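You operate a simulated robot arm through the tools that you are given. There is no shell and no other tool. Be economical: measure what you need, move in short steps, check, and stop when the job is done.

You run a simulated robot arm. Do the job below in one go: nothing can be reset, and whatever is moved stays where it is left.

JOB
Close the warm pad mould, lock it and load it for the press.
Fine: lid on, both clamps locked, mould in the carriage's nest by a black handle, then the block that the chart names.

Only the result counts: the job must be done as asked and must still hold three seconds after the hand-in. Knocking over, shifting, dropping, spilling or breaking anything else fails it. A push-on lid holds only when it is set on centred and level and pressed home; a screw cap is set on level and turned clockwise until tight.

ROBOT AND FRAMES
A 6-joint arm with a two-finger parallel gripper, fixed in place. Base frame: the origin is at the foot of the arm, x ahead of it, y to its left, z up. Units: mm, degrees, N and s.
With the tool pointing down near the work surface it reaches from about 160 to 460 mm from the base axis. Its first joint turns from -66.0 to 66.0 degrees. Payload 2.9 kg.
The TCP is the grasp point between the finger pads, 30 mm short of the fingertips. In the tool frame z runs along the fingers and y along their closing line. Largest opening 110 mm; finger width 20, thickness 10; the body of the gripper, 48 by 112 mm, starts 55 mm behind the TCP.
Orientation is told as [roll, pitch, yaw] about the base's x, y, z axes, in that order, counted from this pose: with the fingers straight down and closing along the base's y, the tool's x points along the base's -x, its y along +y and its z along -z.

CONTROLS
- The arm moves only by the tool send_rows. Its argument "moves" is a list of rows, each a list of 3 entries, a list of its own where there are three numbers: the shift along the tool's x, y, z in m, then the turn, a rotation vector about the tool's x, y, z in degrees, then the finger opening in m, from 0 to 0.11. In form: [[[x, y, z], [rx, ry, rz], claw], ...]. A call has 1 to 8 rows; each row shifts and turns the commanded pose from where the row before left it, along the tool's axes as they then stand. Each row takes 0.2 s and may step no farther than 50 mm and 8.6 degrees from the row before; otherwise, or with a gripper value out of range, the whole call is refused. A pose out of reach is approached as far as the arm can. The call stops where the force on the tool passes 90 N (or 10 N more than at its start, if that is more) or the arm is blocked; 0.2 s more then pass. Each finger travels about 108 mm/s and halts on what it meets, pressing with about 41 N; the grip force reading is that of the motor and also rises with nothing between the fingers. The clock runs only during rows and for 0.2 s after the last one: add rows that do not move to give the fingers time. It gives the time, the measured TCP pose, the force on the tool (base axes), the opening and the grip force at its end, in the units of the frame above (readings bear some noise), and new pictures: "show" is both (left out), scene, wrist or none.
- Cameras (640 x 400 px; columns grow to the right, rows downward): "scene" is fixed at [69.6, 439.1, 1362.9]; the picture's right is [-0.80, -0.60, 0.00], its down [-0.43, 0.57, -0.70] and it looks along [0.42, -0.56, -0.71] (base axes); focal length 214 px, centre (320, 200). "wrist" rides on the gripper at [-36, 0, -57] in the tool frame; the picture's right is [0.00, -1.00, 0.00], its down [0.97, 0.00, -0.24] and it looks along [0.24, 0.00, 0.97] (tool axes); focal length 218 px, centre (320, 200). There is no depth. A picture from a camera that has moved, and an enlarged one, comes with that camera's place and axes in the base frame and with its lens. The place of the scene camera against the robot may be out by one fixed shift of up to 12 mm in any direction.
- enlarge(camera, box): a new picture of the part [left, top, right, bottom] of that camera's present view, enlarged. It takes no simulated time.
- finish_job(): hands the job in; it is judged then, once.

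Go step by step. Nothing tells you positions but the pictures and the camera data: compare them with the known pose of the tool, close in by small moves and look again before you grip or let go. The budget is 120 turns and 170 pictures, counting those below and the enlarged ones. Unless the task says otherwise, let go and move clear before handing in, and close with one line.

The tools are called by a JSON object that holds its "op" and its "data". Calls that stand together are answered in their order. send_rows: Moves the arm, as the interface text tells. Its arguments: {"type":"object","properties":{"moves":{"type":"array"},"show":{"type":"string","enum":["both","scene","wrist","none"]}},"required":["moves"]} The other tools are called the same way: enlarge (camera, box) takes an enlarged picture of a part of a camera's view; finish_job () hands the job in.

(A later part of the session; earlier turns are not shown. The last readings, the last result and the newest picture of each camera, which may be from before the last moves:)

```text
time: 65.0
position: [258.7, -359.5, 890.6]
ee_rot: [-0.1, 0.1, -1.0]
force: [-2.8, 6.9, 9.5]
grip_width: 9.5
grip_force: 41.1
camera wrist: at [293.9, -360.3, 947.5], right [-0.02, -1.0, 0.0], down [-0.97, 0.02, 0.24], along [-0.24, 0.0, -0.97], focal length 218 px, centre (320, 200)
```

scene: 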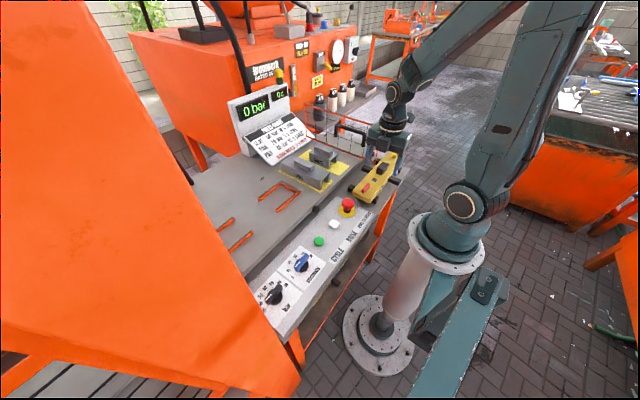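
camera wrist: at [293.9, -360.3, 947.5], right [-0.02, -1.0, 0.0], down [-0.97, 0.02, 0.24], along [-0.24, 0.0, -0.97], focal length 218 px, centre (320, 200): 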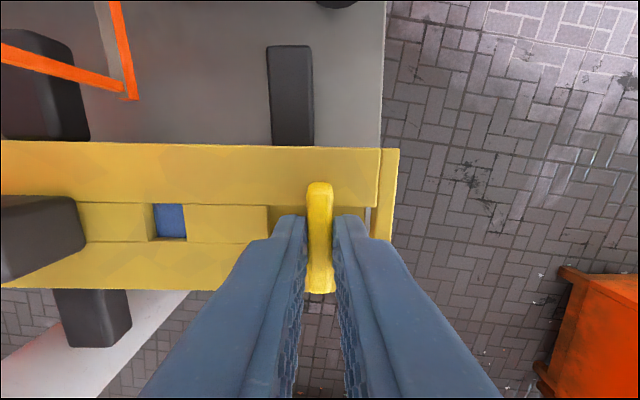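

{"op": "send_rows", "data": {"moves": [[[0, 0, 0], [0, 0, 2], 0.005], [[0, 0, 0], [0, 0, 0.7], 0.005], [[0, 0, 0], [0, 0, 0], 0.005]], "show": "none"}}

{"op": "send_rows", "data": {"moves": [[[0, 0, 0], [0, 0, 0], 0.02], [[0, 0, 0], [0, 0, 0], 0.04], [[0, 0, -0.04], [0, 0, -3], 0.05], [[0.02, 0, -0.04], [0, 0, 0], 0.06], [[0.01, 0.03, -0.04], [0, 0, 0], 0.08], [[0, 0.045, -0.02], [0, 0, 0], 0.08], [[0, 0.045, 0], [0, 0, 0], 0.08]], "show": "wrist"}}

{"op": "enlarge", "data": {"camera": "scene", "box": [355, 145, 415, 205]}}

```text
time: 65.8
position: [257.8, -359.3, 889.9]
ee_rot: [-0.2, -0.1, -3.7]
force: [-3.3, -2.0, 4.5]
grip_width: 9.4
grip_force: 40.8
```

```text
refused: row 5 steps farther than a row can; nothing moved
```

```text
6.67 times, centred on (385, 175) of scene
camera zoom: at [69.5, 439.1, 1362.9], right [-0.8, -0.6, 0.0], down [-0.43, 0.57, -0.7], along [0.42, -0.56, -0.71], focal length 1430 px, centre (-113, 367)
```

zoom: 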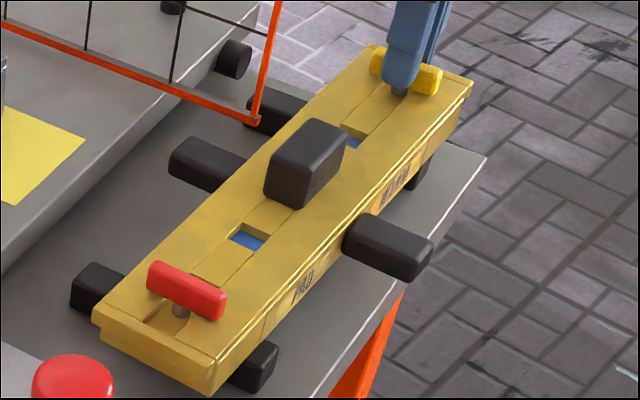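

{"op": "send_rows", "data": {"moves": [[[0, 0, 0], [0, 0, 0], 0.02], [[0, 0, 0], [0, 0, 0], 0.04], [[0, 0, -0.04], [0, 0, -3.7], 0.05], [[0.02, 0, -0.04], [0, 0, 0], 0.06], [[0.01, 0.03, -0.03], [0, 0, 0], 0.08], [[0, 0.045, -0.02], [0, 0, 0], 0.08], [[0, 0.045, 0], [0, 0, 0], 0.08], [[0, 0, 0], [0, 0, 0], 0.08]], "show": "wrist"}}

{"op": "enlarge", "data": {"camera": "wrist", "box": [120, 120, 520, 300]}}

{"op": "enlarge", "data": {"camera": "scene", "box": [355, 145, 415, 205]}}

```text
time: 67.6
position: [230.8, -238.8, 1020.1]
ee_rot: [-0.1, 0.0, 0.0]
force: [-0.5, 0.7, 0.9]
grip_width: 79.9
grip_force: 0.0
camera wrist: at [265.1, -239.2, 1077.3], right [0.0, -1.0, 0.0], down [-0.97, 0.0, 0.24], along [-0.24, 0.0, -0.97], focal length 218 px, centre (320, 200)
```

wrist: 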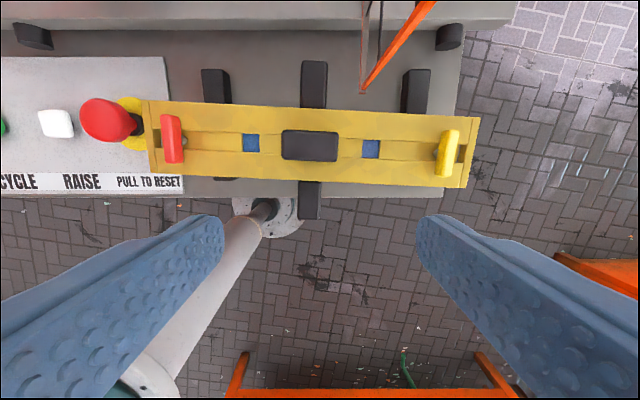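

```text
1.60 times, centred on (320, 210) of wrist
camera zoom: at [265.1, -239.2, 1077.3], right [0.0, -1.0, 0.0], down [-0.97, 0.0, 0.24], along [-0.24, 0.0, -0.97], focal length 349 px, centre (320, 184)
```

zoom: 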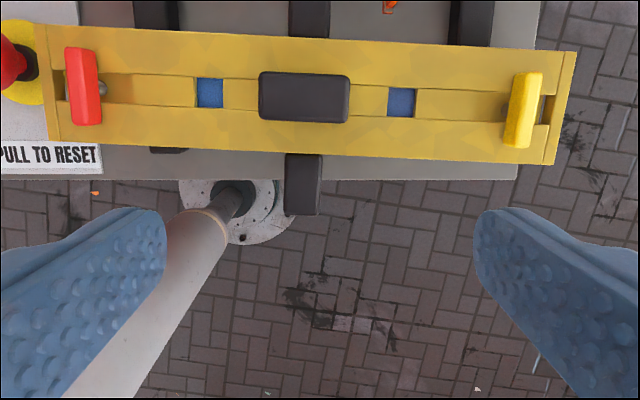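

```text
6.67 times, centred on (385, 175) of scene
camera zoom: at [69.6, 439.1, 1362.9], right [-0.8, -0.6, 0.0], down [-0.43, 0.57, -0.7], along [0.42, -0.56, -0.71], focal length 1430 px, centre (-113, 367)
```

zoom: 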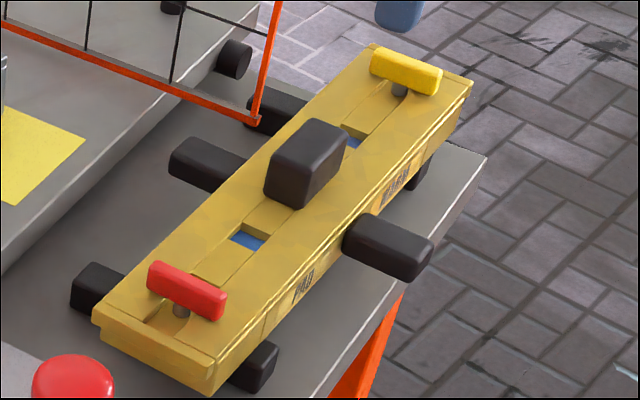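

Both clamps are turned across the lid. The black end pieces are fixed supports, and the black knob sits centred over the mould's weight, so I'll lift by that, vertically, with yaw -3° to match. Approaching the knob now.

{"op": "send_rows", "data": {"moves": [[[-0.0175, 0.004, 0.03], [0, 0, 2.9], 0.08], [[-0.0175, 0.004, 0.03], [0, 0, 0], 0.08], [[0, 0, 0.04], [0, 0, 0], 0.08], [[0, 0, 0], [0, 0, 0], 0.08]], "show": "wrist"}}

```text
time: 68.6
position: [264.6, -231.9, 921.5]
ee_rot: [-0.1, 0.0, -2.8]
force: [0.2, -0.3, -0.1]
grip_width: 80.0
grip_force: 0.0
camera wrist: at [299.6, -233.8, 978.7], right [-0.05, -1.0, 0.0], down [-0.97, 0.05, 0.24], along [-0.24, 0.01, -0.97], focal length 218 px, centre (320, 200)
```

wrist: 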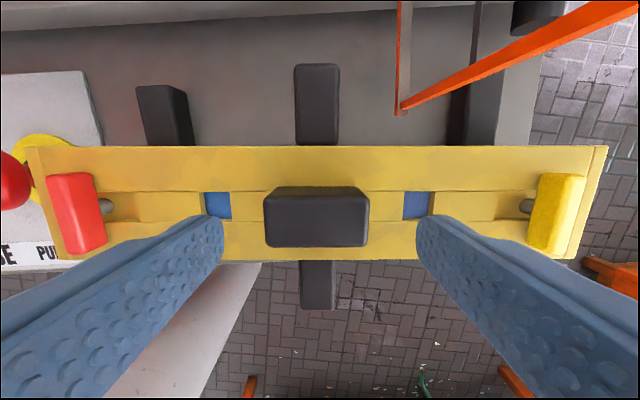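

{"op": "send_rows", "data": {"moves": [[[-0.0012, 0.0015, 0.017], [0, 0, 0], 0.08], [[0, 0, 0.016], [0, 0, 0], 0.07], [[0, 0, 0], [0, 0, 0], 0.06], [[0, 0, 0], [0, 0, 0], 0.03], [[0, 0, 0], [0, 0, 0], 0.03]], "show": "wrist"}}

{"op": "enlarge", "data": {"camera": "scene", "box": [355, 145, 415, 205]}}

```text
time: 69.8
position: [264.1, -230.6, 888.1]
ee_rot: [-0.1, -0.1, -2.9]
force: [-0.2, 1.3, -0.8]
grip_width: 49.9
grip_force: 41.4
camera wrist: at [299.7, -233.1, 945.0], right [-0.05, -1.0, 0.0], down [-0.97, 0.05, 0.24], along [-0.24, 0.01, -0.97], focal length 218 px, centre (320, 200)
```

wrist: 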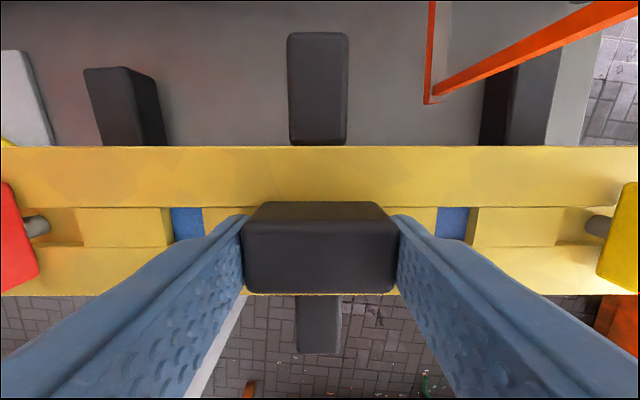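

```text
6.67 times, centred on (385, 175) of scene
camera zoom: at [69.6, 439.1, 1362.9], right [-0.8, -0.6, 0.0], down [-0.43, 0.57, -0.7], along [0.42, -0.56, -0.71], focal length 1430 px, centre (-113, 367)
```

zoom: 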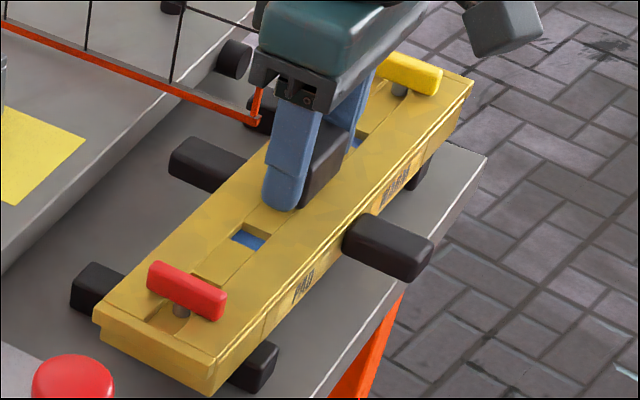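

Gripped. A small test lift first, reading the weight.

{"op": "send_rows", "data": {"moves": [[[0, 0, -0.004], [0, 0, 0], 0.03], [[0, 0, -0.004], [0, 0, 0], 0.03], [[0, 0, -0.005], [0, 0, 0], 0.03], [[0, 0, 0], [0, 0, 0], 0.03]], "show": "wrist"}}

{"op": "enlarge", "data": {"camera": "scene", "box": [355, 145, 415, 205]}}

```text
time: 70.8
position: [265.4, -230.1, 899.5]
ee_rot: [-0.2, 0.0, -2.8]
force: [0.3, -0.3, -10.8]
grip_width: 49.7
grip_force: 41.0
camera wrist: at [300.1, -232.5, 957.1], right [-0.05, -1.0, 0.0], down [-0.97, 0.05, 0.24], along [-0.24, 0.01, -0.97], focal length 218 px, centre (320, 200)
```

wrist: 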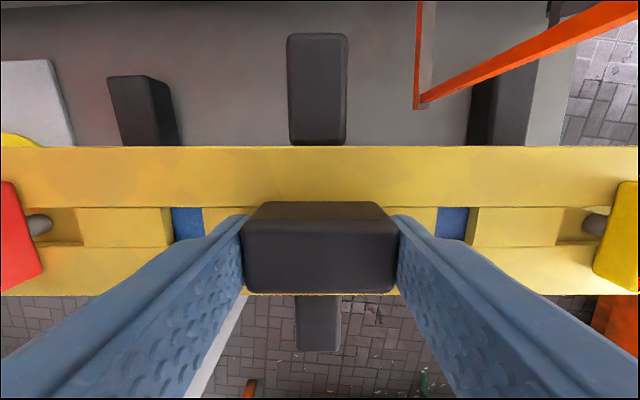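

```text
6.67 times, centred on (385, 175) of scene
camera zoom: at [69.7, 439.0, 1362.9], right [-0.8, -0.6, 0.0], down [-0.43, 0.57, -0.7], along [0.42, -0.56, -0.71], focal length 1430 px, centre (-113, 367)
```

zoom: 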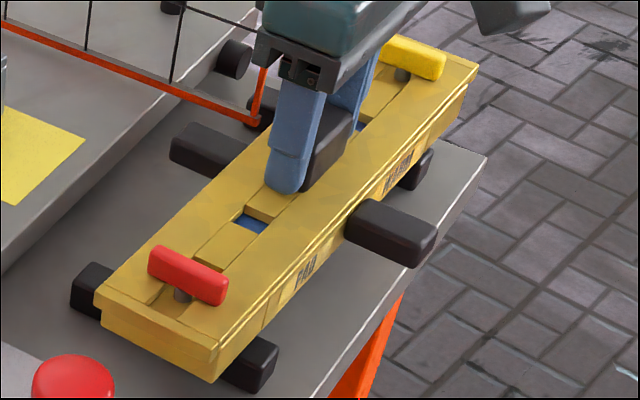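

The whole locked mould lifts as one piece (about 11 N, level). Lifting, squaring the yaw, and moving +y clear of the guard.

{"op": "send_rows", "data": {"moves": [[[0, 0, -0.03], [0, 0, 0], 0.03], [[0, 0, -0.04], [0, 0, 0], 0.03], [[0, 0, -0.04], [0, 0, 0], 0.03], [[0, 0.02, 0], [0, 0, -1.5], 0.03], [[0, 0.04, 0], [0, 0, -1.4], 0.03], [[0, 0.04, 0], [0, 0, 0], 0.03], [[0, 0.04, 0], [0, 0, 0], 0.03], [[0, 0.04, 0], [0, 0, 0], 0.03]], "show": "none"}}

{"op": "send_rows", "data": {"moves": [[[0, 0.04, 0], [0, 0, 0], 0.03], [[0, 0.04, 0], [0, 0, 0], 0.03], [[0, 0.04, 0], [0, 0, 0], 0.03], [[0, 0.04, 0], [0, 0, 0], 0.03], [[-0.04, 0.03, 0], [0, 0, 0], 0.03], [[-0.04, 0.03, 0], [0, 0, 0], 0.03], [[-0.04, 0.025, 0], [0, 0, 0], 0.03], [[0, 0, 0], [0, 0, 0], 0.03]]}}

```text
time: 72.6
position: [267.1, -52.6, 1007.8]
ee_rot: [-0.2, -0.1, -0.1]
force: [-0.3, 0.7, -10.4]
grip_width: 49.8
grip_force: 40.7
```

```text
time: 74.4
position: [386.4, 195.4, 1008.1]
ee_rot: [-0.2, 0.2, 0.0]
force: [0.4, 0.5, -10.5]
grip_width: 49.7
grip_force: 41.1
camera wrist: at [421.9, 195.8, 1066.3], right [0.0, -1.0, 0.0], down [-0.97, 0.0, 0.24], along [-0.24, 0.0, -0.97], focal length 218 px, centre (320, 200)
```

scene: 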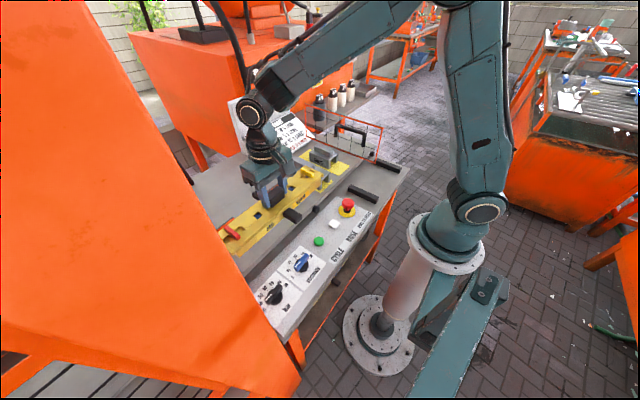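
wrist: 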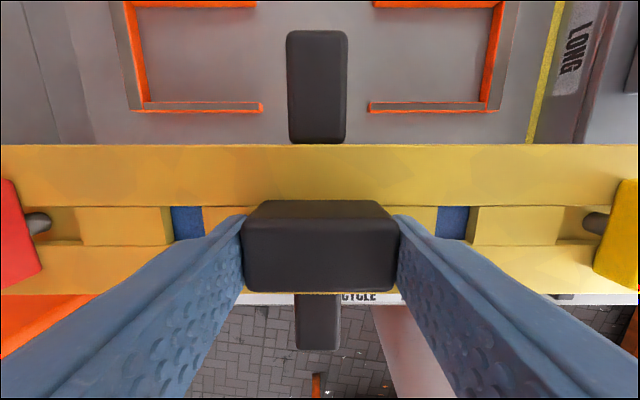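

From the two views the nest rails' top is at z≈849 and the nest centre at about (500,197.5). I'll move there and lower partway.

{"op": "send_rows", "data": {"moves": [[[-0.04, 0.001, 0], [0, 0, 0], 0.03], [[-0.04, 0.001, 0], [0, 0, 0], 0.03], [[-0.0335, 0, 0], [0, 0, 0], 0.03], [[0, 0, 0.03], [0, 0, 0], 0.03], [[0, 0, 0.02], [0, 0, 0], 0.03], [[0, 0, 0], [0, 0, 0], 0.03]]}}

{"op": "enlarge", "data": {"camera": "scene", "box": [210, 150, 330, 270]}}

```text
time: 75.8
position: [500.1, 196.1, 958.0]
ee_rot: [-0.1, 0.2, 0.1]
force: [-0.7, 0.6, -9.7]
grip_width: 49.8
grip_force: 41.4
camera wrist: at [535.2, 196.6, 1014.6], right [0.0, -1.0, 0.0], down [-0.97, 0.0, 0.24], along [-0.24, 0.0, -0.97], focal length 218 px, centre (320, 200)
```

scene: 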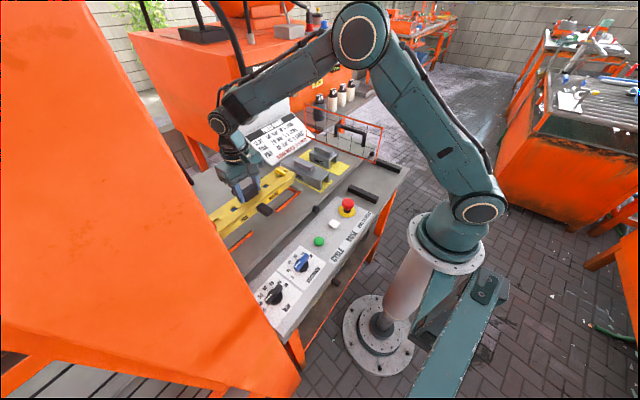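
wrist: 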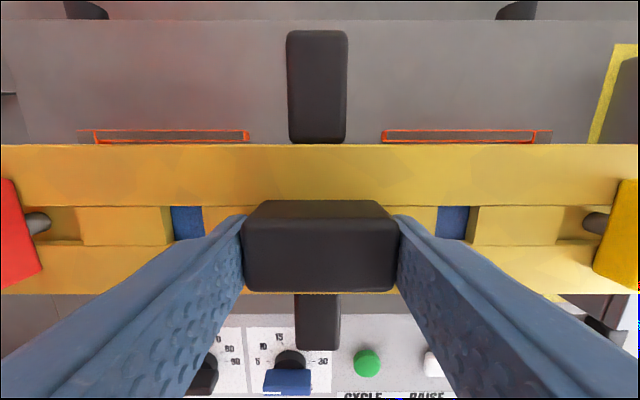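

```text
3.33 times, centred on (270, 210) of scene
camera zoom: at [69.8, 439.1, 1362.8], right [-0.8, -0.6, 0.0], down [-0.43, 0.57, -0.7], along [0.42, -0.56, -0.71], focal length 715 px, centre (487, 167)
```

zoom: 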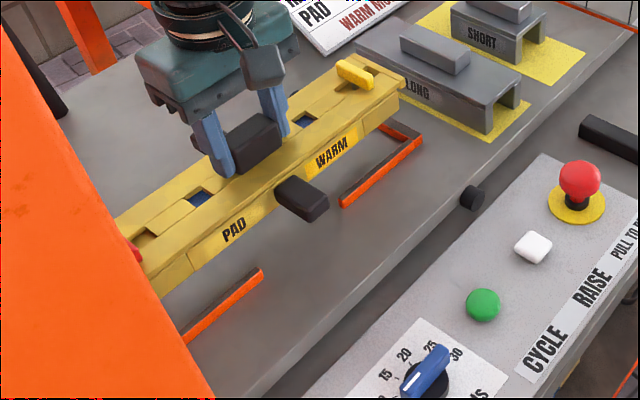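

{"op": "send_rows", "data": {"moves": [[[0.001, 0.0022, 0.015], [0, 0, 0], 0.03], [[0, 0, 0.013], [0, 0, 0], 0.03], [[0, 0, 0], [0, 0, 0], 0.03]], "show": "wrist"}}

{"op": "enlarge", "data": {"camera": "scene", "box": [230, 170, 310, 250]}}

```text
time: 76.6
position: [498.4, 199.4, 931.5]
ee_rot: [-0.1, 0.1, 0.1]
force: [-0.5, -0.2, -10.2]
grip_width: 50.0
grip_force: 41.1
camera wrist: at [534.1, 199.4, 988.1], right [0.0, -1.0, 0.0], down [-0.97, 0.0, 0.24], along [-0.24, 0.0, -0.97], focal length 218 px, centre (320, 200)
```

wrist: 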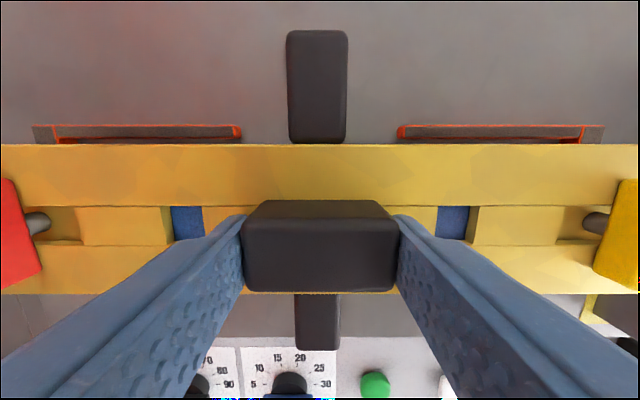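

```text
5.00 times, centred on (270, 210) of scene
camera zoom: at [69.8, 439.1, 1362.8], right [-0.8, -0.6, 0.0], down [-0.43, 0.57, -0.7], along [0.42, -0.56, -0.71], focal length 1072 px, centre (570, 150)
```

zoom: 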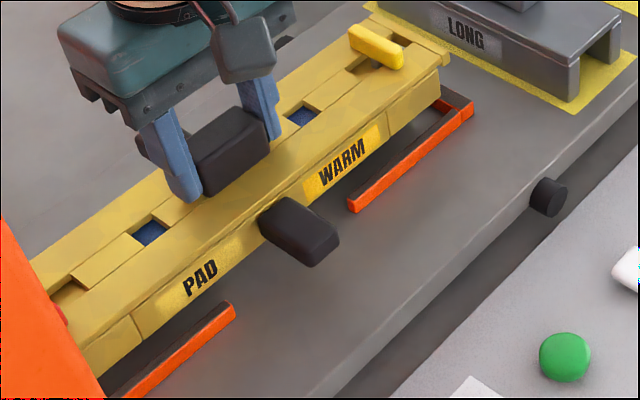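

{"op": "send_rows", "data": {"moves": [[[0, 0, 0.006], [0, 0, 0], 0.03], [[0, 0, 0.006], [0, 0, 0], 0.03], [[0, 0, 0], [0, 0, 0], 0.03]], "show": "wrist"}}

{"op": "enlarge", "data": {"camera": "scene", "box": [230, 170, 310, 250]}}

```text
time: 77.4
position: [500.5, 199.5, 918.4]
ee_rot: [-0.1, 0.0, 0.0]
force: [-0.3, -0.3, -9.9]
grip_width: 49.7
grip_force: 40.7
camera wrist: at [535.2, 198.9, 975.3], right [0.0, -1.0, 0.0], down [-0.97, 0.0, 0.24], along [-0.24, 0.0, -0.97], focal length 218 px, centre (320, 200)
```

wrist: 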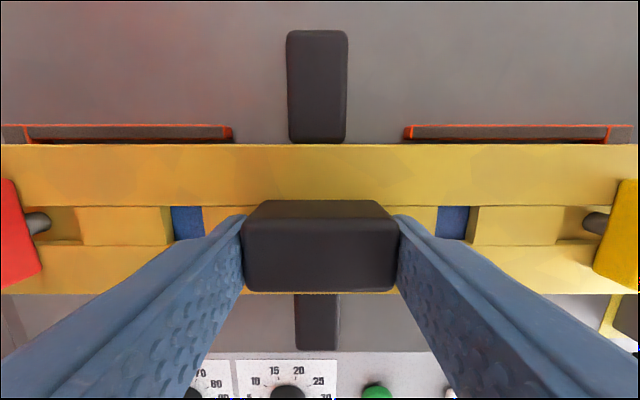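

```text
5.00 times, centred on (270, 210) of scene
camera zoom: at [69.8, 439.1, 1362.8], right [-0.8, -0.6, 0.0], down [-0.43, 0.57, -0.7], along [0.42, -0.56, -0.71], focal length 1072 px, centre (570, 150)
```

zoom: 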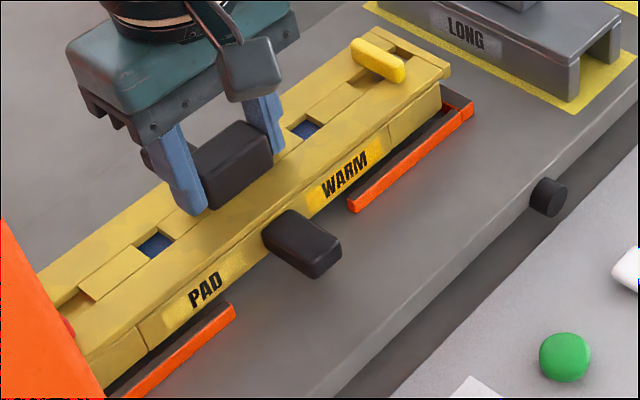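

Alignment is good on both sides. Lowering until contact.

{"op": "send_rows", "data": {"moves": [[[0, 0, 0.004], [0, 0, 0], 0.03], [[0, 0, 0.003], [0, 0, 0], 0.03], [[0, 0, 0], [0, 0, 0], 0.03]], "show": "none"}}

{"op": "enlarge", "data": {"camera": "scene", "box": [230, 170, 310, 250]}}

```text
time: 78.2
position: [499.6, 198.8, 910.5]
ee_rot: [-0.2, 0.0, 0.0]
force: [0.1, -0.3, -10.5]
grip_width: 49.8
grip_force: 40.7
```

```text
5.00 times, centred on (270, 210) of scene
camera zoom: at [69.8, 439.1, 1362.8], right [-0.8, -0.6, 0.0], down [-0.43, 0.57, -0.7], along [0.42, -0.56, -0.71], focal length 1072 px, centre (570, 150)
```

zoom: 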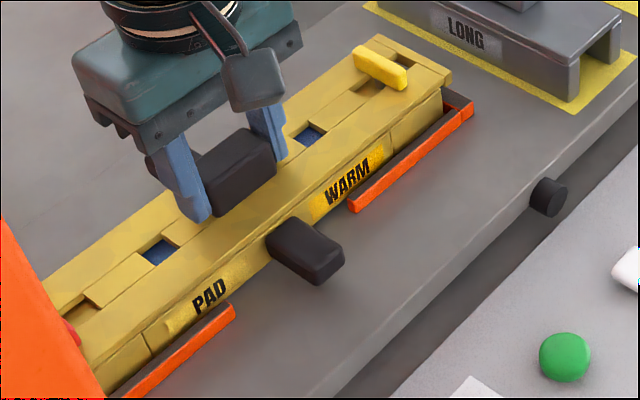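

{"op": "send_rows", "data": {"moves": [[[0, 0, 0.003], [0, 0, 0], 0.03], [[0, 0, 0.003], [0, 0, 0], 0.03], [[0, 0, 0], [0, 0, 0], 0.03]], "show": "none"}}

{"op": "send_rows", "data": {"moves": [[[0, 0, 0.003], [0, 0, 0], 0.03], [[0, 0, 0], [0, 0, 0], 0.03]], "show": "wrist"}}

{"op": "enlarge", "data": {"camera": "scene", "box": [230, 170, 310, 250]}}

```text
time: 79.0
position: [499.7, 198.9, 906.3]
ee_rot: [0.0, -0.1, 0.0]
force: [0.4, 0.8, -1.9]
grip_width: 49.8
grip_force: 40.9
```

```text
time: 79.6
position: [500.2, 199.0, 905.1]
ee_rot: [0.0, -0.4, 0.0]
force: [-0.3, -1.0, 28.6]
grip_width: 49.9
grip_force: 41.6
camera wrist: at [535.4, 198.1, 962.9], right [0.0, -1.0, 0.0], down [-0.97, 0.0, 0.23], along [-0.23, 0.0, -0.97], focal length 218 px, centre (320, 200)
```

wrist: 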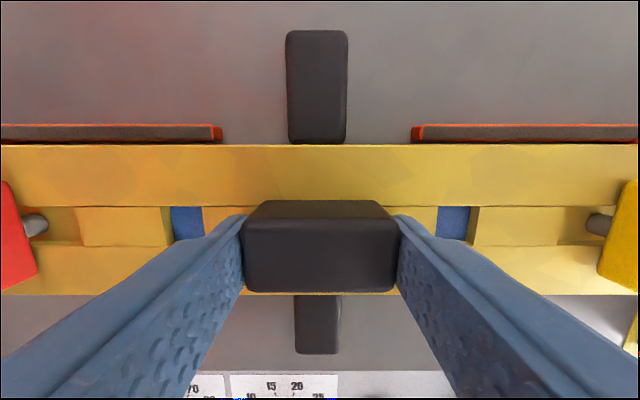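

```text
5.00 times, centred on (270, 210) of scene
camera zoom: at [69.2, 438.8, 1363.0], right [-0.8, -0.6, 0.0], down [-0.43, 0.57, -0.7], along [0.42, -0.56, -0.71], focal length 1072 px, centre (570, 150)
```

zoom: 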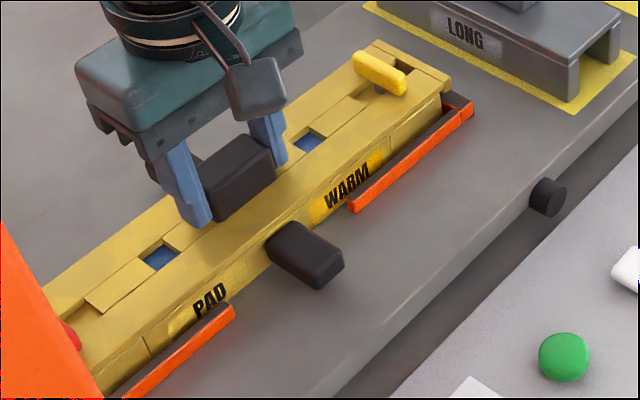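

Contact at about TCP 907, consistent with the nest floor. I'll relieve the force, release and inspect.

{"op": "send_rows", "data": {"moves": [[[0, 0, -0.002], [0, 0, 0], 0.03], [[0, 0, 0], [0, 0, 0], 0.03]], "show": "none"}}

{"op": "send_rows", "data": {"moves": [[[0, 0, 0], [0, 0, 0], 0.06], [[0, 0, 0], [0, 0, 0], 0.08], [[0, 0, -0.04], [0, 0, 0], 0.09], [[0, 0, -0.045], [0, 0, 0], 0.09], [[0, 0, -0.045], [0, 0, 0], 0.09], [[0, 0, 0], [0, 0, 0], 0.09]], "show": "wrist"}}

{"op": "enlarge", "data": {"camera": "scene", "box": [210, 160, 310, 250]}}

{"op": "enlarge", "data": {"camera": "wrist", "box": [140, 120, 500, 300]}}

```text
time: 80.2
position: [500.1, 198.2, 904.2]
ee_rot: [0.0, -0.2, 0.0]
force: [7.2, 0.9, 16.1]
grip_width: 49.9
grip_force: 41.4
```

```text
time: 81.6
position: [499.0, 198.8, 1037.4]
ee_rot: [-0.1, -0.1, 0.1]
force: [0.7, 0.3, -0.4]
grip_width: 90.3
grip_force: 0.0
camera wrist: at [534.2, 197.6, 1093.8], right [0.0, -1.0, 0.0], down [-0.97, 0.0, 0.24], along [-0.24, 0.0, -0.97], focal length 218 px, centre (320, 200)
```

wrist: 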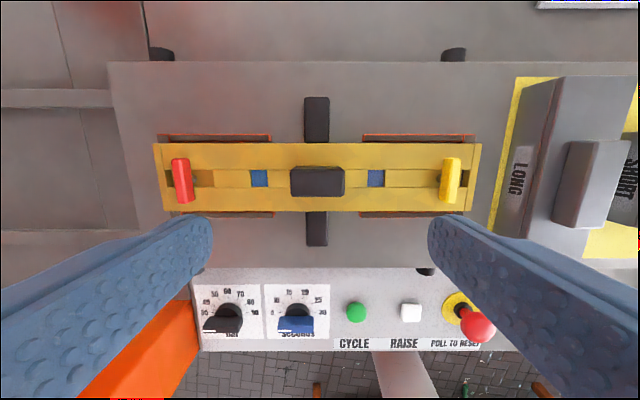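

```text
4.44 times, centred on (260, 205) of scene
camera zoom: at [69.6, 439.1, 1362.9], right [-0.8, -0.6, 0.0], down [-0.43, 0.57, -0.7], along [0.42, -0.56, -0.71], focal length 953 px, centre (587, 178)
```

zoom: 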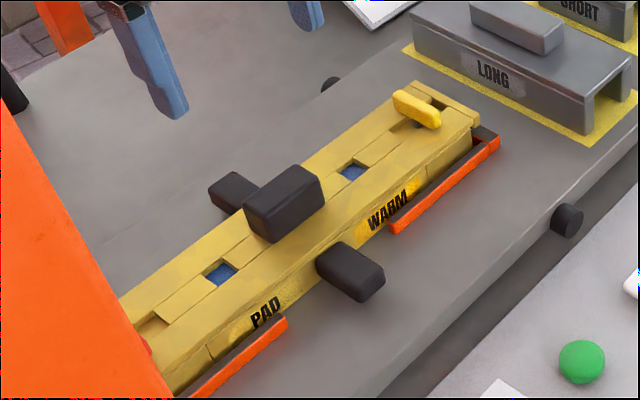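

```text
1.78 times, centred on (320, 210) of wrist
camera zoom: at [534.2, 197.6, 1093.8], right [0.0, -1.0, 0.0], down [-0.97, 0.0, 0.24], along [-0.24, 0.0, -0.97], focal length 388 px, centre (320, 182)
```

zoom: 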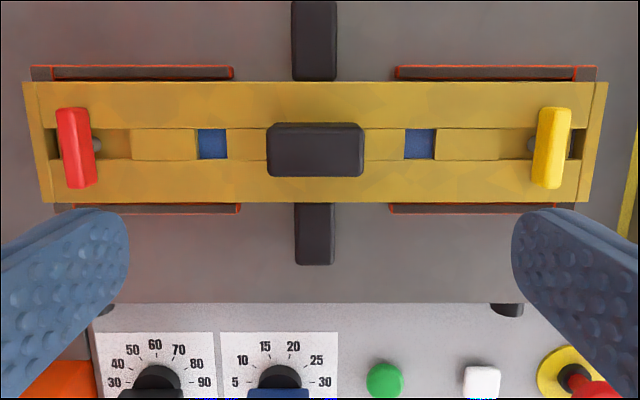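

The locked mould is seated in the nest, centred between the rails. Next is the SHORT block (PAD → SHORT), so I'll move over it for a look.

{"op": "send_rows", "data": {"moves": [[[0.0, -0.048, 0], [0, 0, 0], 0.09], [[0.0, -0.048, 0], [0, 0, 0], 0.09], [[0, -0.048, 0], [0, 0, 0], 0.09], [[0, -0.048, 0], [0, 0, 0], 0.09], [[0, -0.048, 0], [0, 0, 0], 0.09], [[0, -0.048, 0], [0, 0, 0], 0.09], [[0, -0.048, 0], [0, 0, 0], 0.09], [[0, -0.048, 0], [0, 0, 0], 0.09]], "show": "wrist"}}

{"op": "enlarge", "data": {"camera": "scene", "box": [280, 135, 360, 195]}}

{"op": "enlarge", "data": {"camera": "wrist", "box": [200, 80, 480, 260]}}

```text
time: 83.4
position: [500.5, -183.5, 1034.4]
ee_rot: [-0.1, 0.0, 0.0]
force: [-0.6, 0.7, 0.2]
grip_width: 90.1
grip_force: 0.1
camera wrist: at [535.8, -184.9, 1091.9], right [0.0, -1.0, 0.0], down [-0.97, 0.0, 0.24], along [-0.24, 0.0, -0.97], focal length 218 px, centre (320, 200)
```

wrist: 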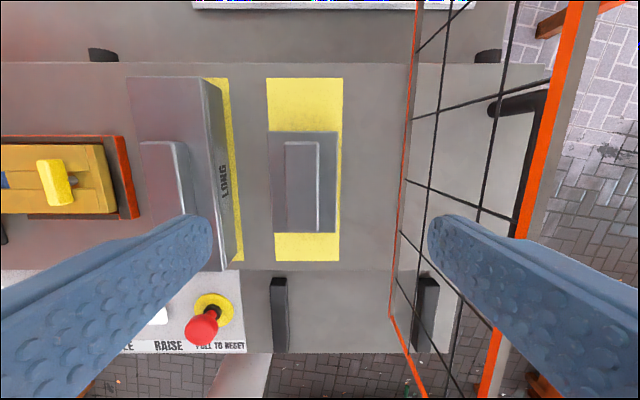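

```text
6.67 times, centred on (320, 165) of scene
camera zoom: at [69.6, 439.1, 1362.9], right [-0.8, -0.6, 0.0], down [-0.43, 0.57, -0.7], along [0.42, -0.56, -0.71], focal length 1430 px, centre (320, 433)
```

zoom: 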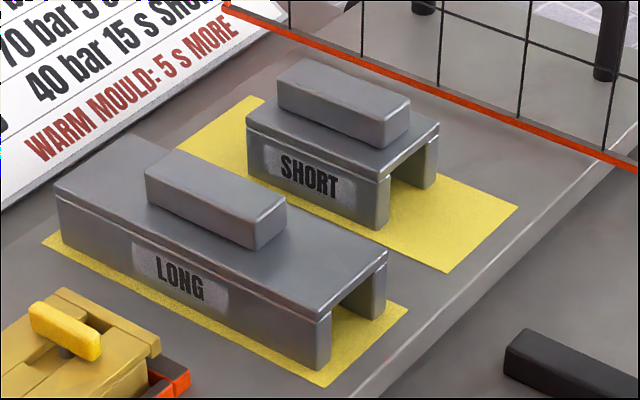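

```text
2.22 times, centred on (340, 170) of wrist
camera zoom: at [535.8, -184.9, 1091.9], right [0.0, -1.0, 0.0], down [-0.97, 0.0, 0.24], along [-0.24, 0.0, -0.97], focal length 485 px, centre (276, 267)
```

zoom: 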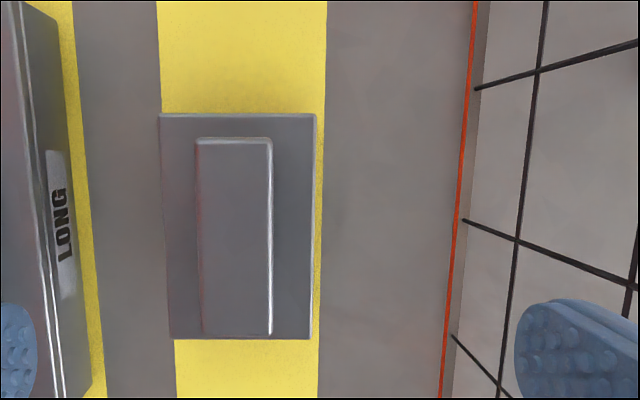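

SHORT block: about 98 × 66 mm, centred at (500,-168.5), handle about 29 mm wide and 77 mm long. Its tunnel must straddle the lid knob along the mould's length, so it needs a 90° turn. I'll descend over its handle.

{"op": "send_rows", "data": {"moves": [[[0, 0.015, 0.04], [0, 0, 0], 0.06], [[0, 0, 0.04], [0, 0, 0], 0.06], [[0, 0, 0], [0, 0, 0], 0.06]], "show": "wrist"}}

{"op": "enlarge", "data": {"camera": "scene", "box": [280, 125, 360, 185]}}

```text
time: 84.2
position: [500.1, -169.6, 956.1]
ee_rot: [-0.1, 0.0, 0.1]
force: [-0.1, 0.3, 0.1]
grip_width: 59.6
grip_force: 0.1
camera wrist: at [535.0, -170.1, 1012.8], right [0.0, -1.0, 0.0], down [-0.97, 0.0, 0.24], along [-0.24, 0.0, -0.97], focal length 218 px, centre (320, 200)
```

wrist: 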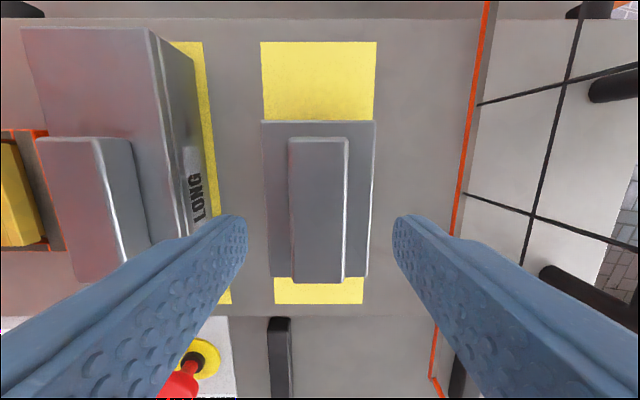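

```text
6.67 times, centred on (320, 155) of scene
camera zoom: at [69.6, 439.1, 1362.9], right [-0.8, -0.6, 0.0], down [-0.43, 0.57, -0.7], along [0.42, -0.56, -0.71], focal length 1430 px, centre (320, 500)
```

zoom: 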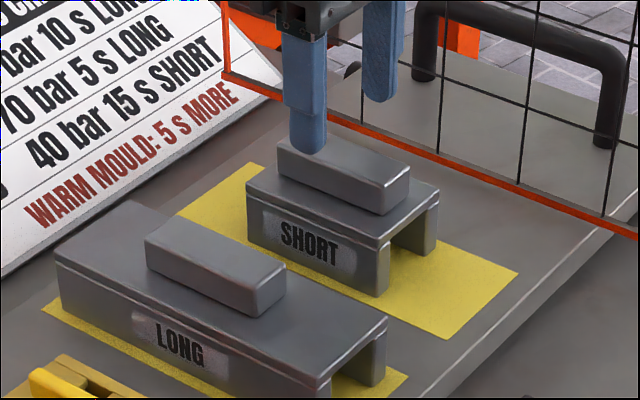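

{"op": "send_rows", "data": {"moves": [[[0, 0.0005, 0.015], [0, 0, 0], 0.06], [[0, 0, 0.012], [0, 0, 0], 0.06], [[0, 0, 0], [0, 0, 0], 0.06]], "show": "wrist"}}

{"op": "enlarge", "data": {"camera": "scene", "box": [300, 135, 340, 165]}}

```text
time: 85.0
position: [499.4, -170.3, 928.7]
ee_rot: [-0.1, -0.1, 0.1]
force: [-0.3, 0.3, 0.1]
grip_width: 60.2
grip_force: 0.1
camera wrist: at [534.8, -169.9, 985.7], right [0.0, -1.0, 0.0], down [-0.97, 0.0, 0.24], along [-0.24, 0.0, -0.97], focal length 218 px, centre (320, 200)
```

wrist: 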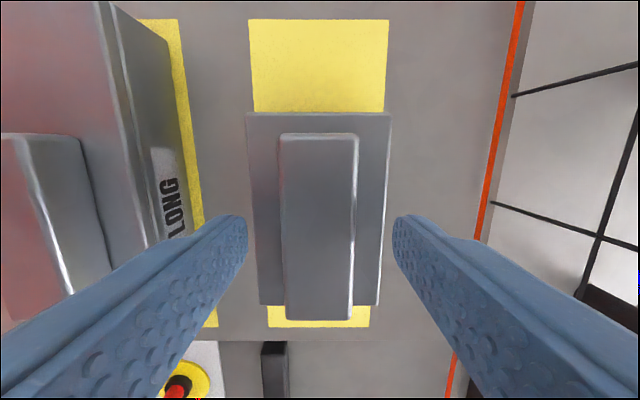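

```text
13.33 times, centred on (320, 150) of scene
camera zoom: at [69.6, 439.1, 1362.9], right [-0.8, -0.6, 0.0], down [-0.43, 0.57, -0.7], along [0.42, -0.56, -0.71], focal length 2860 px, centre (320, 867)
```

zoom: 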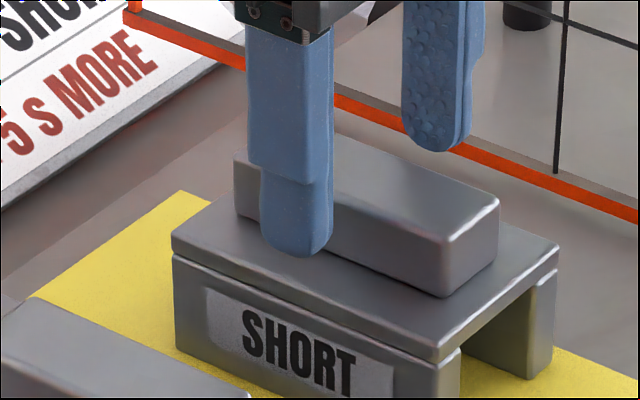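

{"op": "send_rows", "data": {"moves": [[[0, 0, 0.004], [0, 0, 0], 0.06], [[0, 0, 0.003], [0, 0, 0], 0.05], [[0, 0, 0], [0, 0, 0], 0.05]], "show": "none"}}

{"op": "enlarge", "data": {"camera": "scene", "box": [300, 135, 340, 165]}}

```text
time: 85.8
position: [498.5, -170.3, 921.0]
ee_rot: [-0.1, 0.0, 0.0]
force: [0.2, 0.3, 0.4]
grip_width: 50.2
grip_force: 0.0
```

```text
13.33 times, centred on (320, 150) of scene
camera zoom: at [69.6, 439.1, 1362.9], right [-0.8, -0.6, 0.0], down [-0.43, 0.57, -0.7], along [0.42, -0.56, -0.71], focal length 2860 px, centre (320, 867)
```

zoom: 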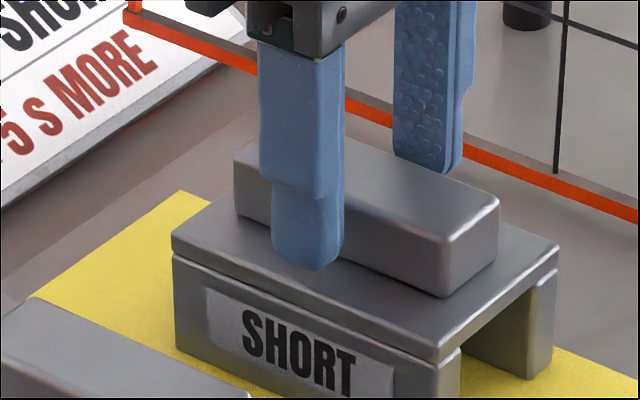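

{"op": "send_rows", "data": {"moves": [[[0, 0.0005, 0.002], [0, 0, 0], 0.04], [[0, 0, 0], [0, 0, 0], 0.02], [[0, 0, 0], [0, 0, 0], 0.01], [[0, 0, 0], [0, 0, 0], 0.01]], "show": "none"}}

{"op": "send_rows", "data": {"moves": [[[0, 0, -0.005], [0, 0, 0], 0.01], [[0, 0, -0.01], [0, 0, 0], 0.01], [[0, 0, 0], [0, 0, 0], 0.01]], "show": "wrist"}}

{"op": "enlarge", "data": {"camera": "scene", "box": [280, 120, 360, 180]}}

```text
time: 86.8
position: [498.4, -168.8, 919.5]
ee_rot: [-0.2, 0.0, 0.1]
force: [-1.0, 1.3, 3.3]
grip_width: 29.5
grip_force: 41.1
```

```text
time: 87.6
position: [499.2, -169.2, 934.9]
ee_rot: [-0.1, 0.0, 0.0]
force: [0.1, -0.5, -4.9]
grip_width: 29.7
grip_force: 40.9
camera wrist: at [534.6, -169.6, 991.6], right [0.0, -1.0, 0.0], down [-0.97, 0.0, 0.24], along [-0.24, 0.0, -0.97], focal length 218 px, centre (320, 200)
```

wrist: 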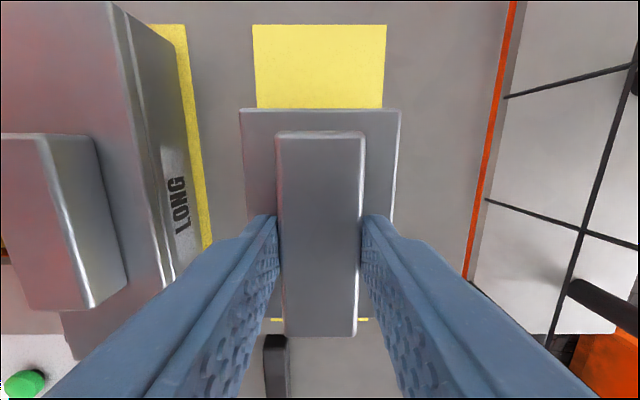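

```text
6.67 times, centred on (320, 150) of scene
camera zoom: at [69.7, 439.0, 1362.9], right [-0.8, -0.6, 0.0], down [-0.43, 0.57, -0.7], along [0.42, -0.56, -0.71], focal length 1430 px, centre (320, 533)
```

zoom: 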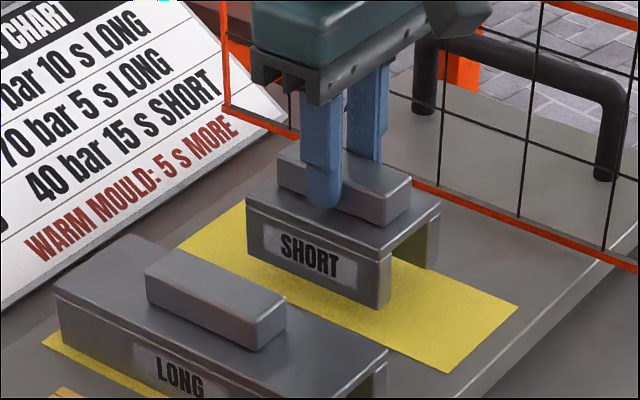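

Held securely (4.9 N). Lifting, carrying to above the mould, and turning 90°.

{"op": "send_rows", "data": {"moves": [[[0, 0, -0.04], [0, 0, 0], 0.01], [[0, 0, -0.045], [0, 0, 0], 0.01], [[0, 0.045, -0.02], [0, 0, 0], 0.01], [[0, 0.048, 0], [0, 0, 0], 0.01], [[0, 0.048, 0], [0, 0, 0], 0.01], [[0, 0.048, 0], [0, 0, 0], 0.01], [[0, 0.048, 0], [0, 0, 0], 0.01], [[0, 0.048, 0], [0, 0, 0], 0.01]], "show": "none"}}

{"op": "send_rows", "data": {"moves": [[[0, 0.042, 0], [0, 0, 0], 0.01], [[0, 0.04, 0], [0, 0, 0], 0.01], [[0, 0, 0], [0, 0, -8], 0.01], [[0, 0, 0], [0, 0, -8], 0.01], [[0, 0, 0], [0, 0, -8], 0.01], [[0, 0, 0], [0, 0, -8], 0.01], [[0, 0, 0], [0, 0, -8], 0.01], [[0, 0, 0], [0, 0, -8], 0.01]], "show": "none"}}

{"op": "send_rows", "data": {"moves": [[[0, 0, 0], [0, 0, -8], 0.01], [[0, 0, 0], [0, 0, -8], 0.01], [[0, 0, 0], [0, 0, -8], 0.01], [[0, 0, 0], [0, 0, -8], 0.01], [[0, 0, 0], [0, 0, -8], 0.01], [[0, 0, 0], [0, 0, -2], 0.01], [[0, 0, 0], [0, 0, 0], 0.01]]}}

```text
time: 89.4
position: [499.8, 114.3, 1039.5]
ee_rot: [-0.1, 0.0, -0.1]
force: [-0.3, 0.1, -5.2]
grip_width: 29.9
grip_force: 41.1
```

```text
time: 91.2
position: [499.0, 197.6, 1039.0]
ee_rot: [-0.2, 0.1, 48.2]
force: [-0.3, 0.5, -5.1]
grip_width: 29.7
grip_force: 41.0
```

```text
time: 92.8
position: [499.2, 197.3, 1038.6]
ee_rot: [0.1, 0.1, 90.0]
force: [1.0, -0.2, -4.9]
grip_width: 29.7
grip_force: 41.4
camera wrist: at [498.6, 233.0, 1095.9], right [1.0, 0.0, 0.0], down [0.0, -0.97, 0.24], along [0.0, -0.24, -0.97], focal length 218 px, centre (320, 200)
```

scene: 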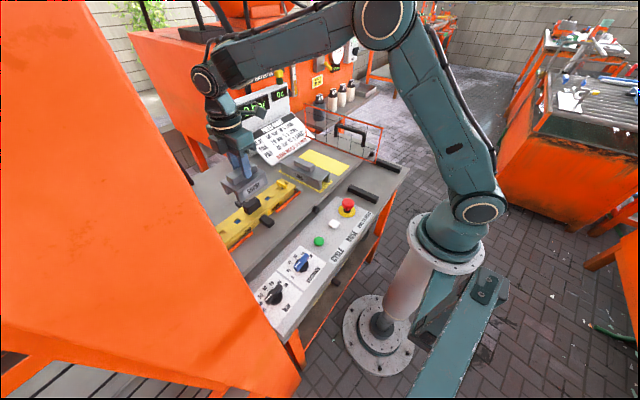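
wrist: 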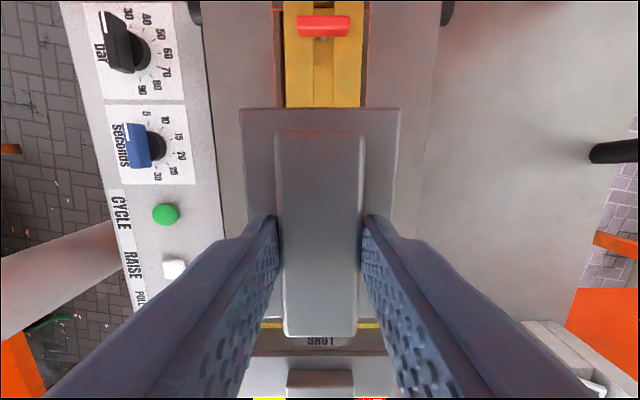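

The block is oriented along the mould. The lid centre appears about 2.5 mm further in +x, so I'll adjust and lower partway.

{"op": "send_rows", "data": {"moves": [[[-0.0017, -0.0025, 0.03], [0, 0, 0], 0.01], [[0, 0, 0.025], [0, 0, 0], 0.01], [[0, 0, 0.01], [0, 0, 0], 0.01], [[0, 0, 0], [0, 0, 0], 0.01]], "show": "wrist"}}

{"op": "enlarge", "data": {"camera": "scene", "box": [220, 160, 310, 235]}}

```text
time: 93.8
position: [501.8, 199.5, 972.9]
ee_rot: [0.0, 0.1, 89.9]
force: [0.6, -0.7, -5.1]
grip_width: 29.5
grip_force: 41.2
camera wrist: at [500.8, 234.9, 1029.8], right [1.0, 0.0, 0.0], down [0.0, -0.97, 0.24], along [0.0, -0.24, -0.97], focal length 218 px, centre (320, 200)
```

wrist: 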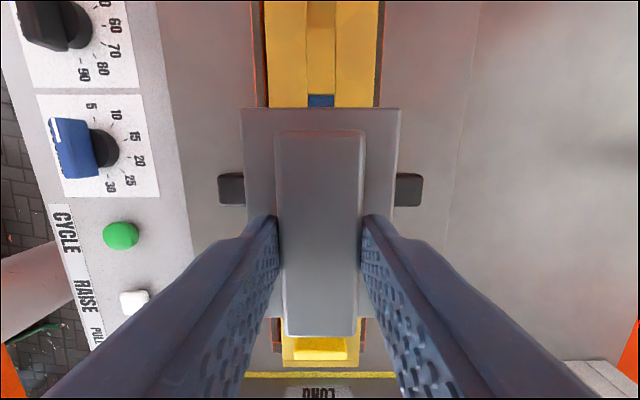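

```text
5.33 times, centred on (265, 198) of scene
camera zoom: at [69.7, 439.1, 1362.9], right [-0.8, -0.6, 0.0], down [-0.43, 0.57, -0.7], along [0.42, -0.56, -0.71], focal length 1144 px, centre (613, 213)
```

zoom: 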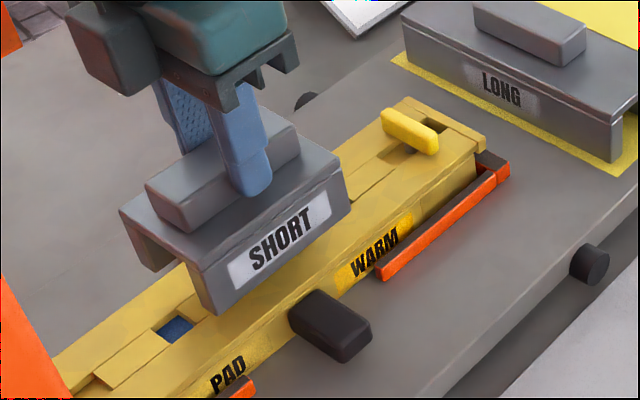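

Centred in both axes within about 1 mm. Lowering to contact.

{"op": "send_rows", "data": {"moves": [[[0, 0, 0.006], [0, 0, 0], 0.01], [[0, 0, 0.005], [0, 0, 0], 0.01], [[0, 0, 0], [0, 0, 0], 0.01]], "show": "none"}}

{"op": "send_rows", "data": {"moves": [[[0, 0, 0.003], [0, 0, 0], 0.01], [[0, 0, 0], [0, 0, 0], 0.01]], "show": "none"}}

{"op": "enlarge", "data": {"camera": "scene", "box": [220, 160, 310, 235]}}

```text
time: 94.6
position: [502.0, 200.1, 961.7]
ee_rot: [0.0, 0.1, 90.1]
force: [0.2, 0.0, -4.7]
grip_width: 29.6
grip_force: 40.9
```

```text
time: 95.2
position: [502.7, 199.3, 958.5]
ee_rot: [0.0, 0.1, 90.0]
force: [1.1, 0.2, -5.4]
grip_width: 29.8
grip_force: 41.4
```

```text
5.33 times, centred on (265, 198) of scene
camera zoom: at [69.7, 439.1, 1362.9], right [-0.8, -0.6, 0.0], down [-0.43, 0.57, -0.7], along [0.42, -0.56, -0.71], focal length 1144 px, centre (613, 213)
```

zoom: 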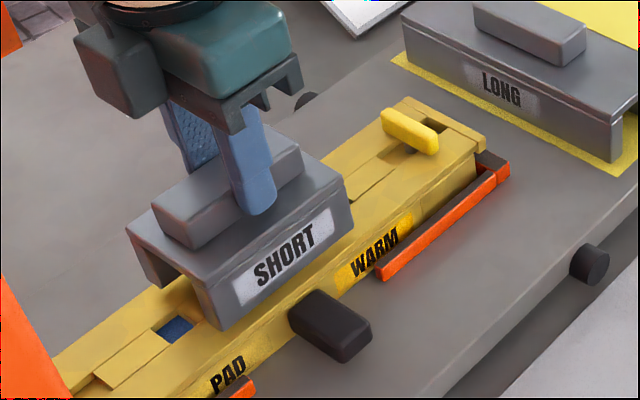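

{"op": "send_rows", "data": {"moves": [[[0, 0, 0.003], [0, 0, 0], 0.01], [[0, 0, 0], [0, 0, 0], 0.01]], "show": "none"}}

{"op": "send_rows", "data": {"moves": [[[0, 0, 0.002], [0, 0, 0], 0.01], [[0, 0, 0], [0, 0, 0], 0.01]], "show": "wrist"}}

{"op": "enlarge", "data": {"camera": "scene", "box": [220, 160, 310, 235]}}

```text
time: 95.8
position: [501.3, 199.0, 955.8]
ee_rot: [0.0, 0.1, 90.0]
force: [-0.3, -0.6, -4.9]
grip_width: 29.5
grip_force: 40.8
```

```text
time: 96.4
position: [502.2, 198.9, 953.0]
ee_rot: [0.0, 0.1, 90.1]
force: [-0.8, 0.2, -5.0]
grip_width: 29.7
grip_force: 40.8
camera wrist: at [501.3, 234.6, 1011.3], right [1.0, 0.0, 0.0], down [0.0, -0.97, 0.24], along [0.0, -0.24, -0.97], focal length 218 px, centre (320, 200)
```

wrist: 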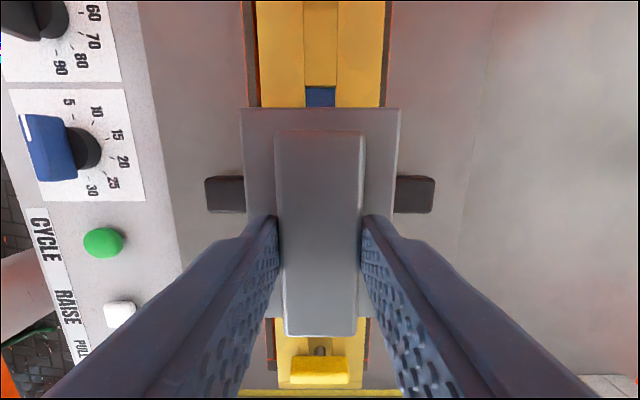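

```text
5.33 times, centred on (265, 198) of scene
camera zoom: at [69.7, 439.1, 1362.9], right [-0.8, -0.6, 0.0], down [-0.43, 0.57, -0.7], along [0.42, -0.56, -0.71], focal length 1144 px, centre (613, 213)
```

zoom: 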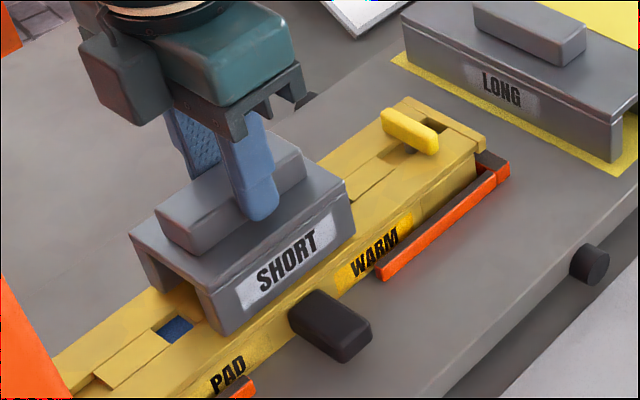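

{"op": "send_rows", "data": {"moves": [[[0, -0.001, 0.002], [0, 0, 0], 0.01], [[0, 0, 0], [0, 0, 0], 0.01]], "show": "none"}}

{"op": "send_rows", "data": {"moves": [[[0, 0, 0.002], [0, 0, 0], 0.01], [[0, 0, 0], [0, 0, 0], 0.01]], "show": "none"}}

{"op": "send_rows", "data": {"moves": [[[0, 0, 0.002], [0, 0, 0], 0.01], [[0, 0, 0], [0, 0, 0], 0.01]], "show": "none"}}

```text
time: 97.0
position: [503.2, 198.5, 952.6]
ee_rot: [0.0, 0.1, 90.0]
force: [1.0, -0.1, -6.4]
grip_width: 29.6
grip_force: 41.0
```

```text
time: 97.6
position: [503.5, 198.1, 952.5]
ee_rot: [-0.1, 0.1, 90.0]
force: [-1.2, -2.7, 3.9]
grip_width: 29.4
grip_force: 41.3
```

```text
time: 98.2
position: [503.0, 198.1, 951.0]
ee_rot: [-0.2, 0.0, 90.0]
force: [-9.7, -5.9, 29.3]
grip_width: 29.5
grip_force: 42.0
```

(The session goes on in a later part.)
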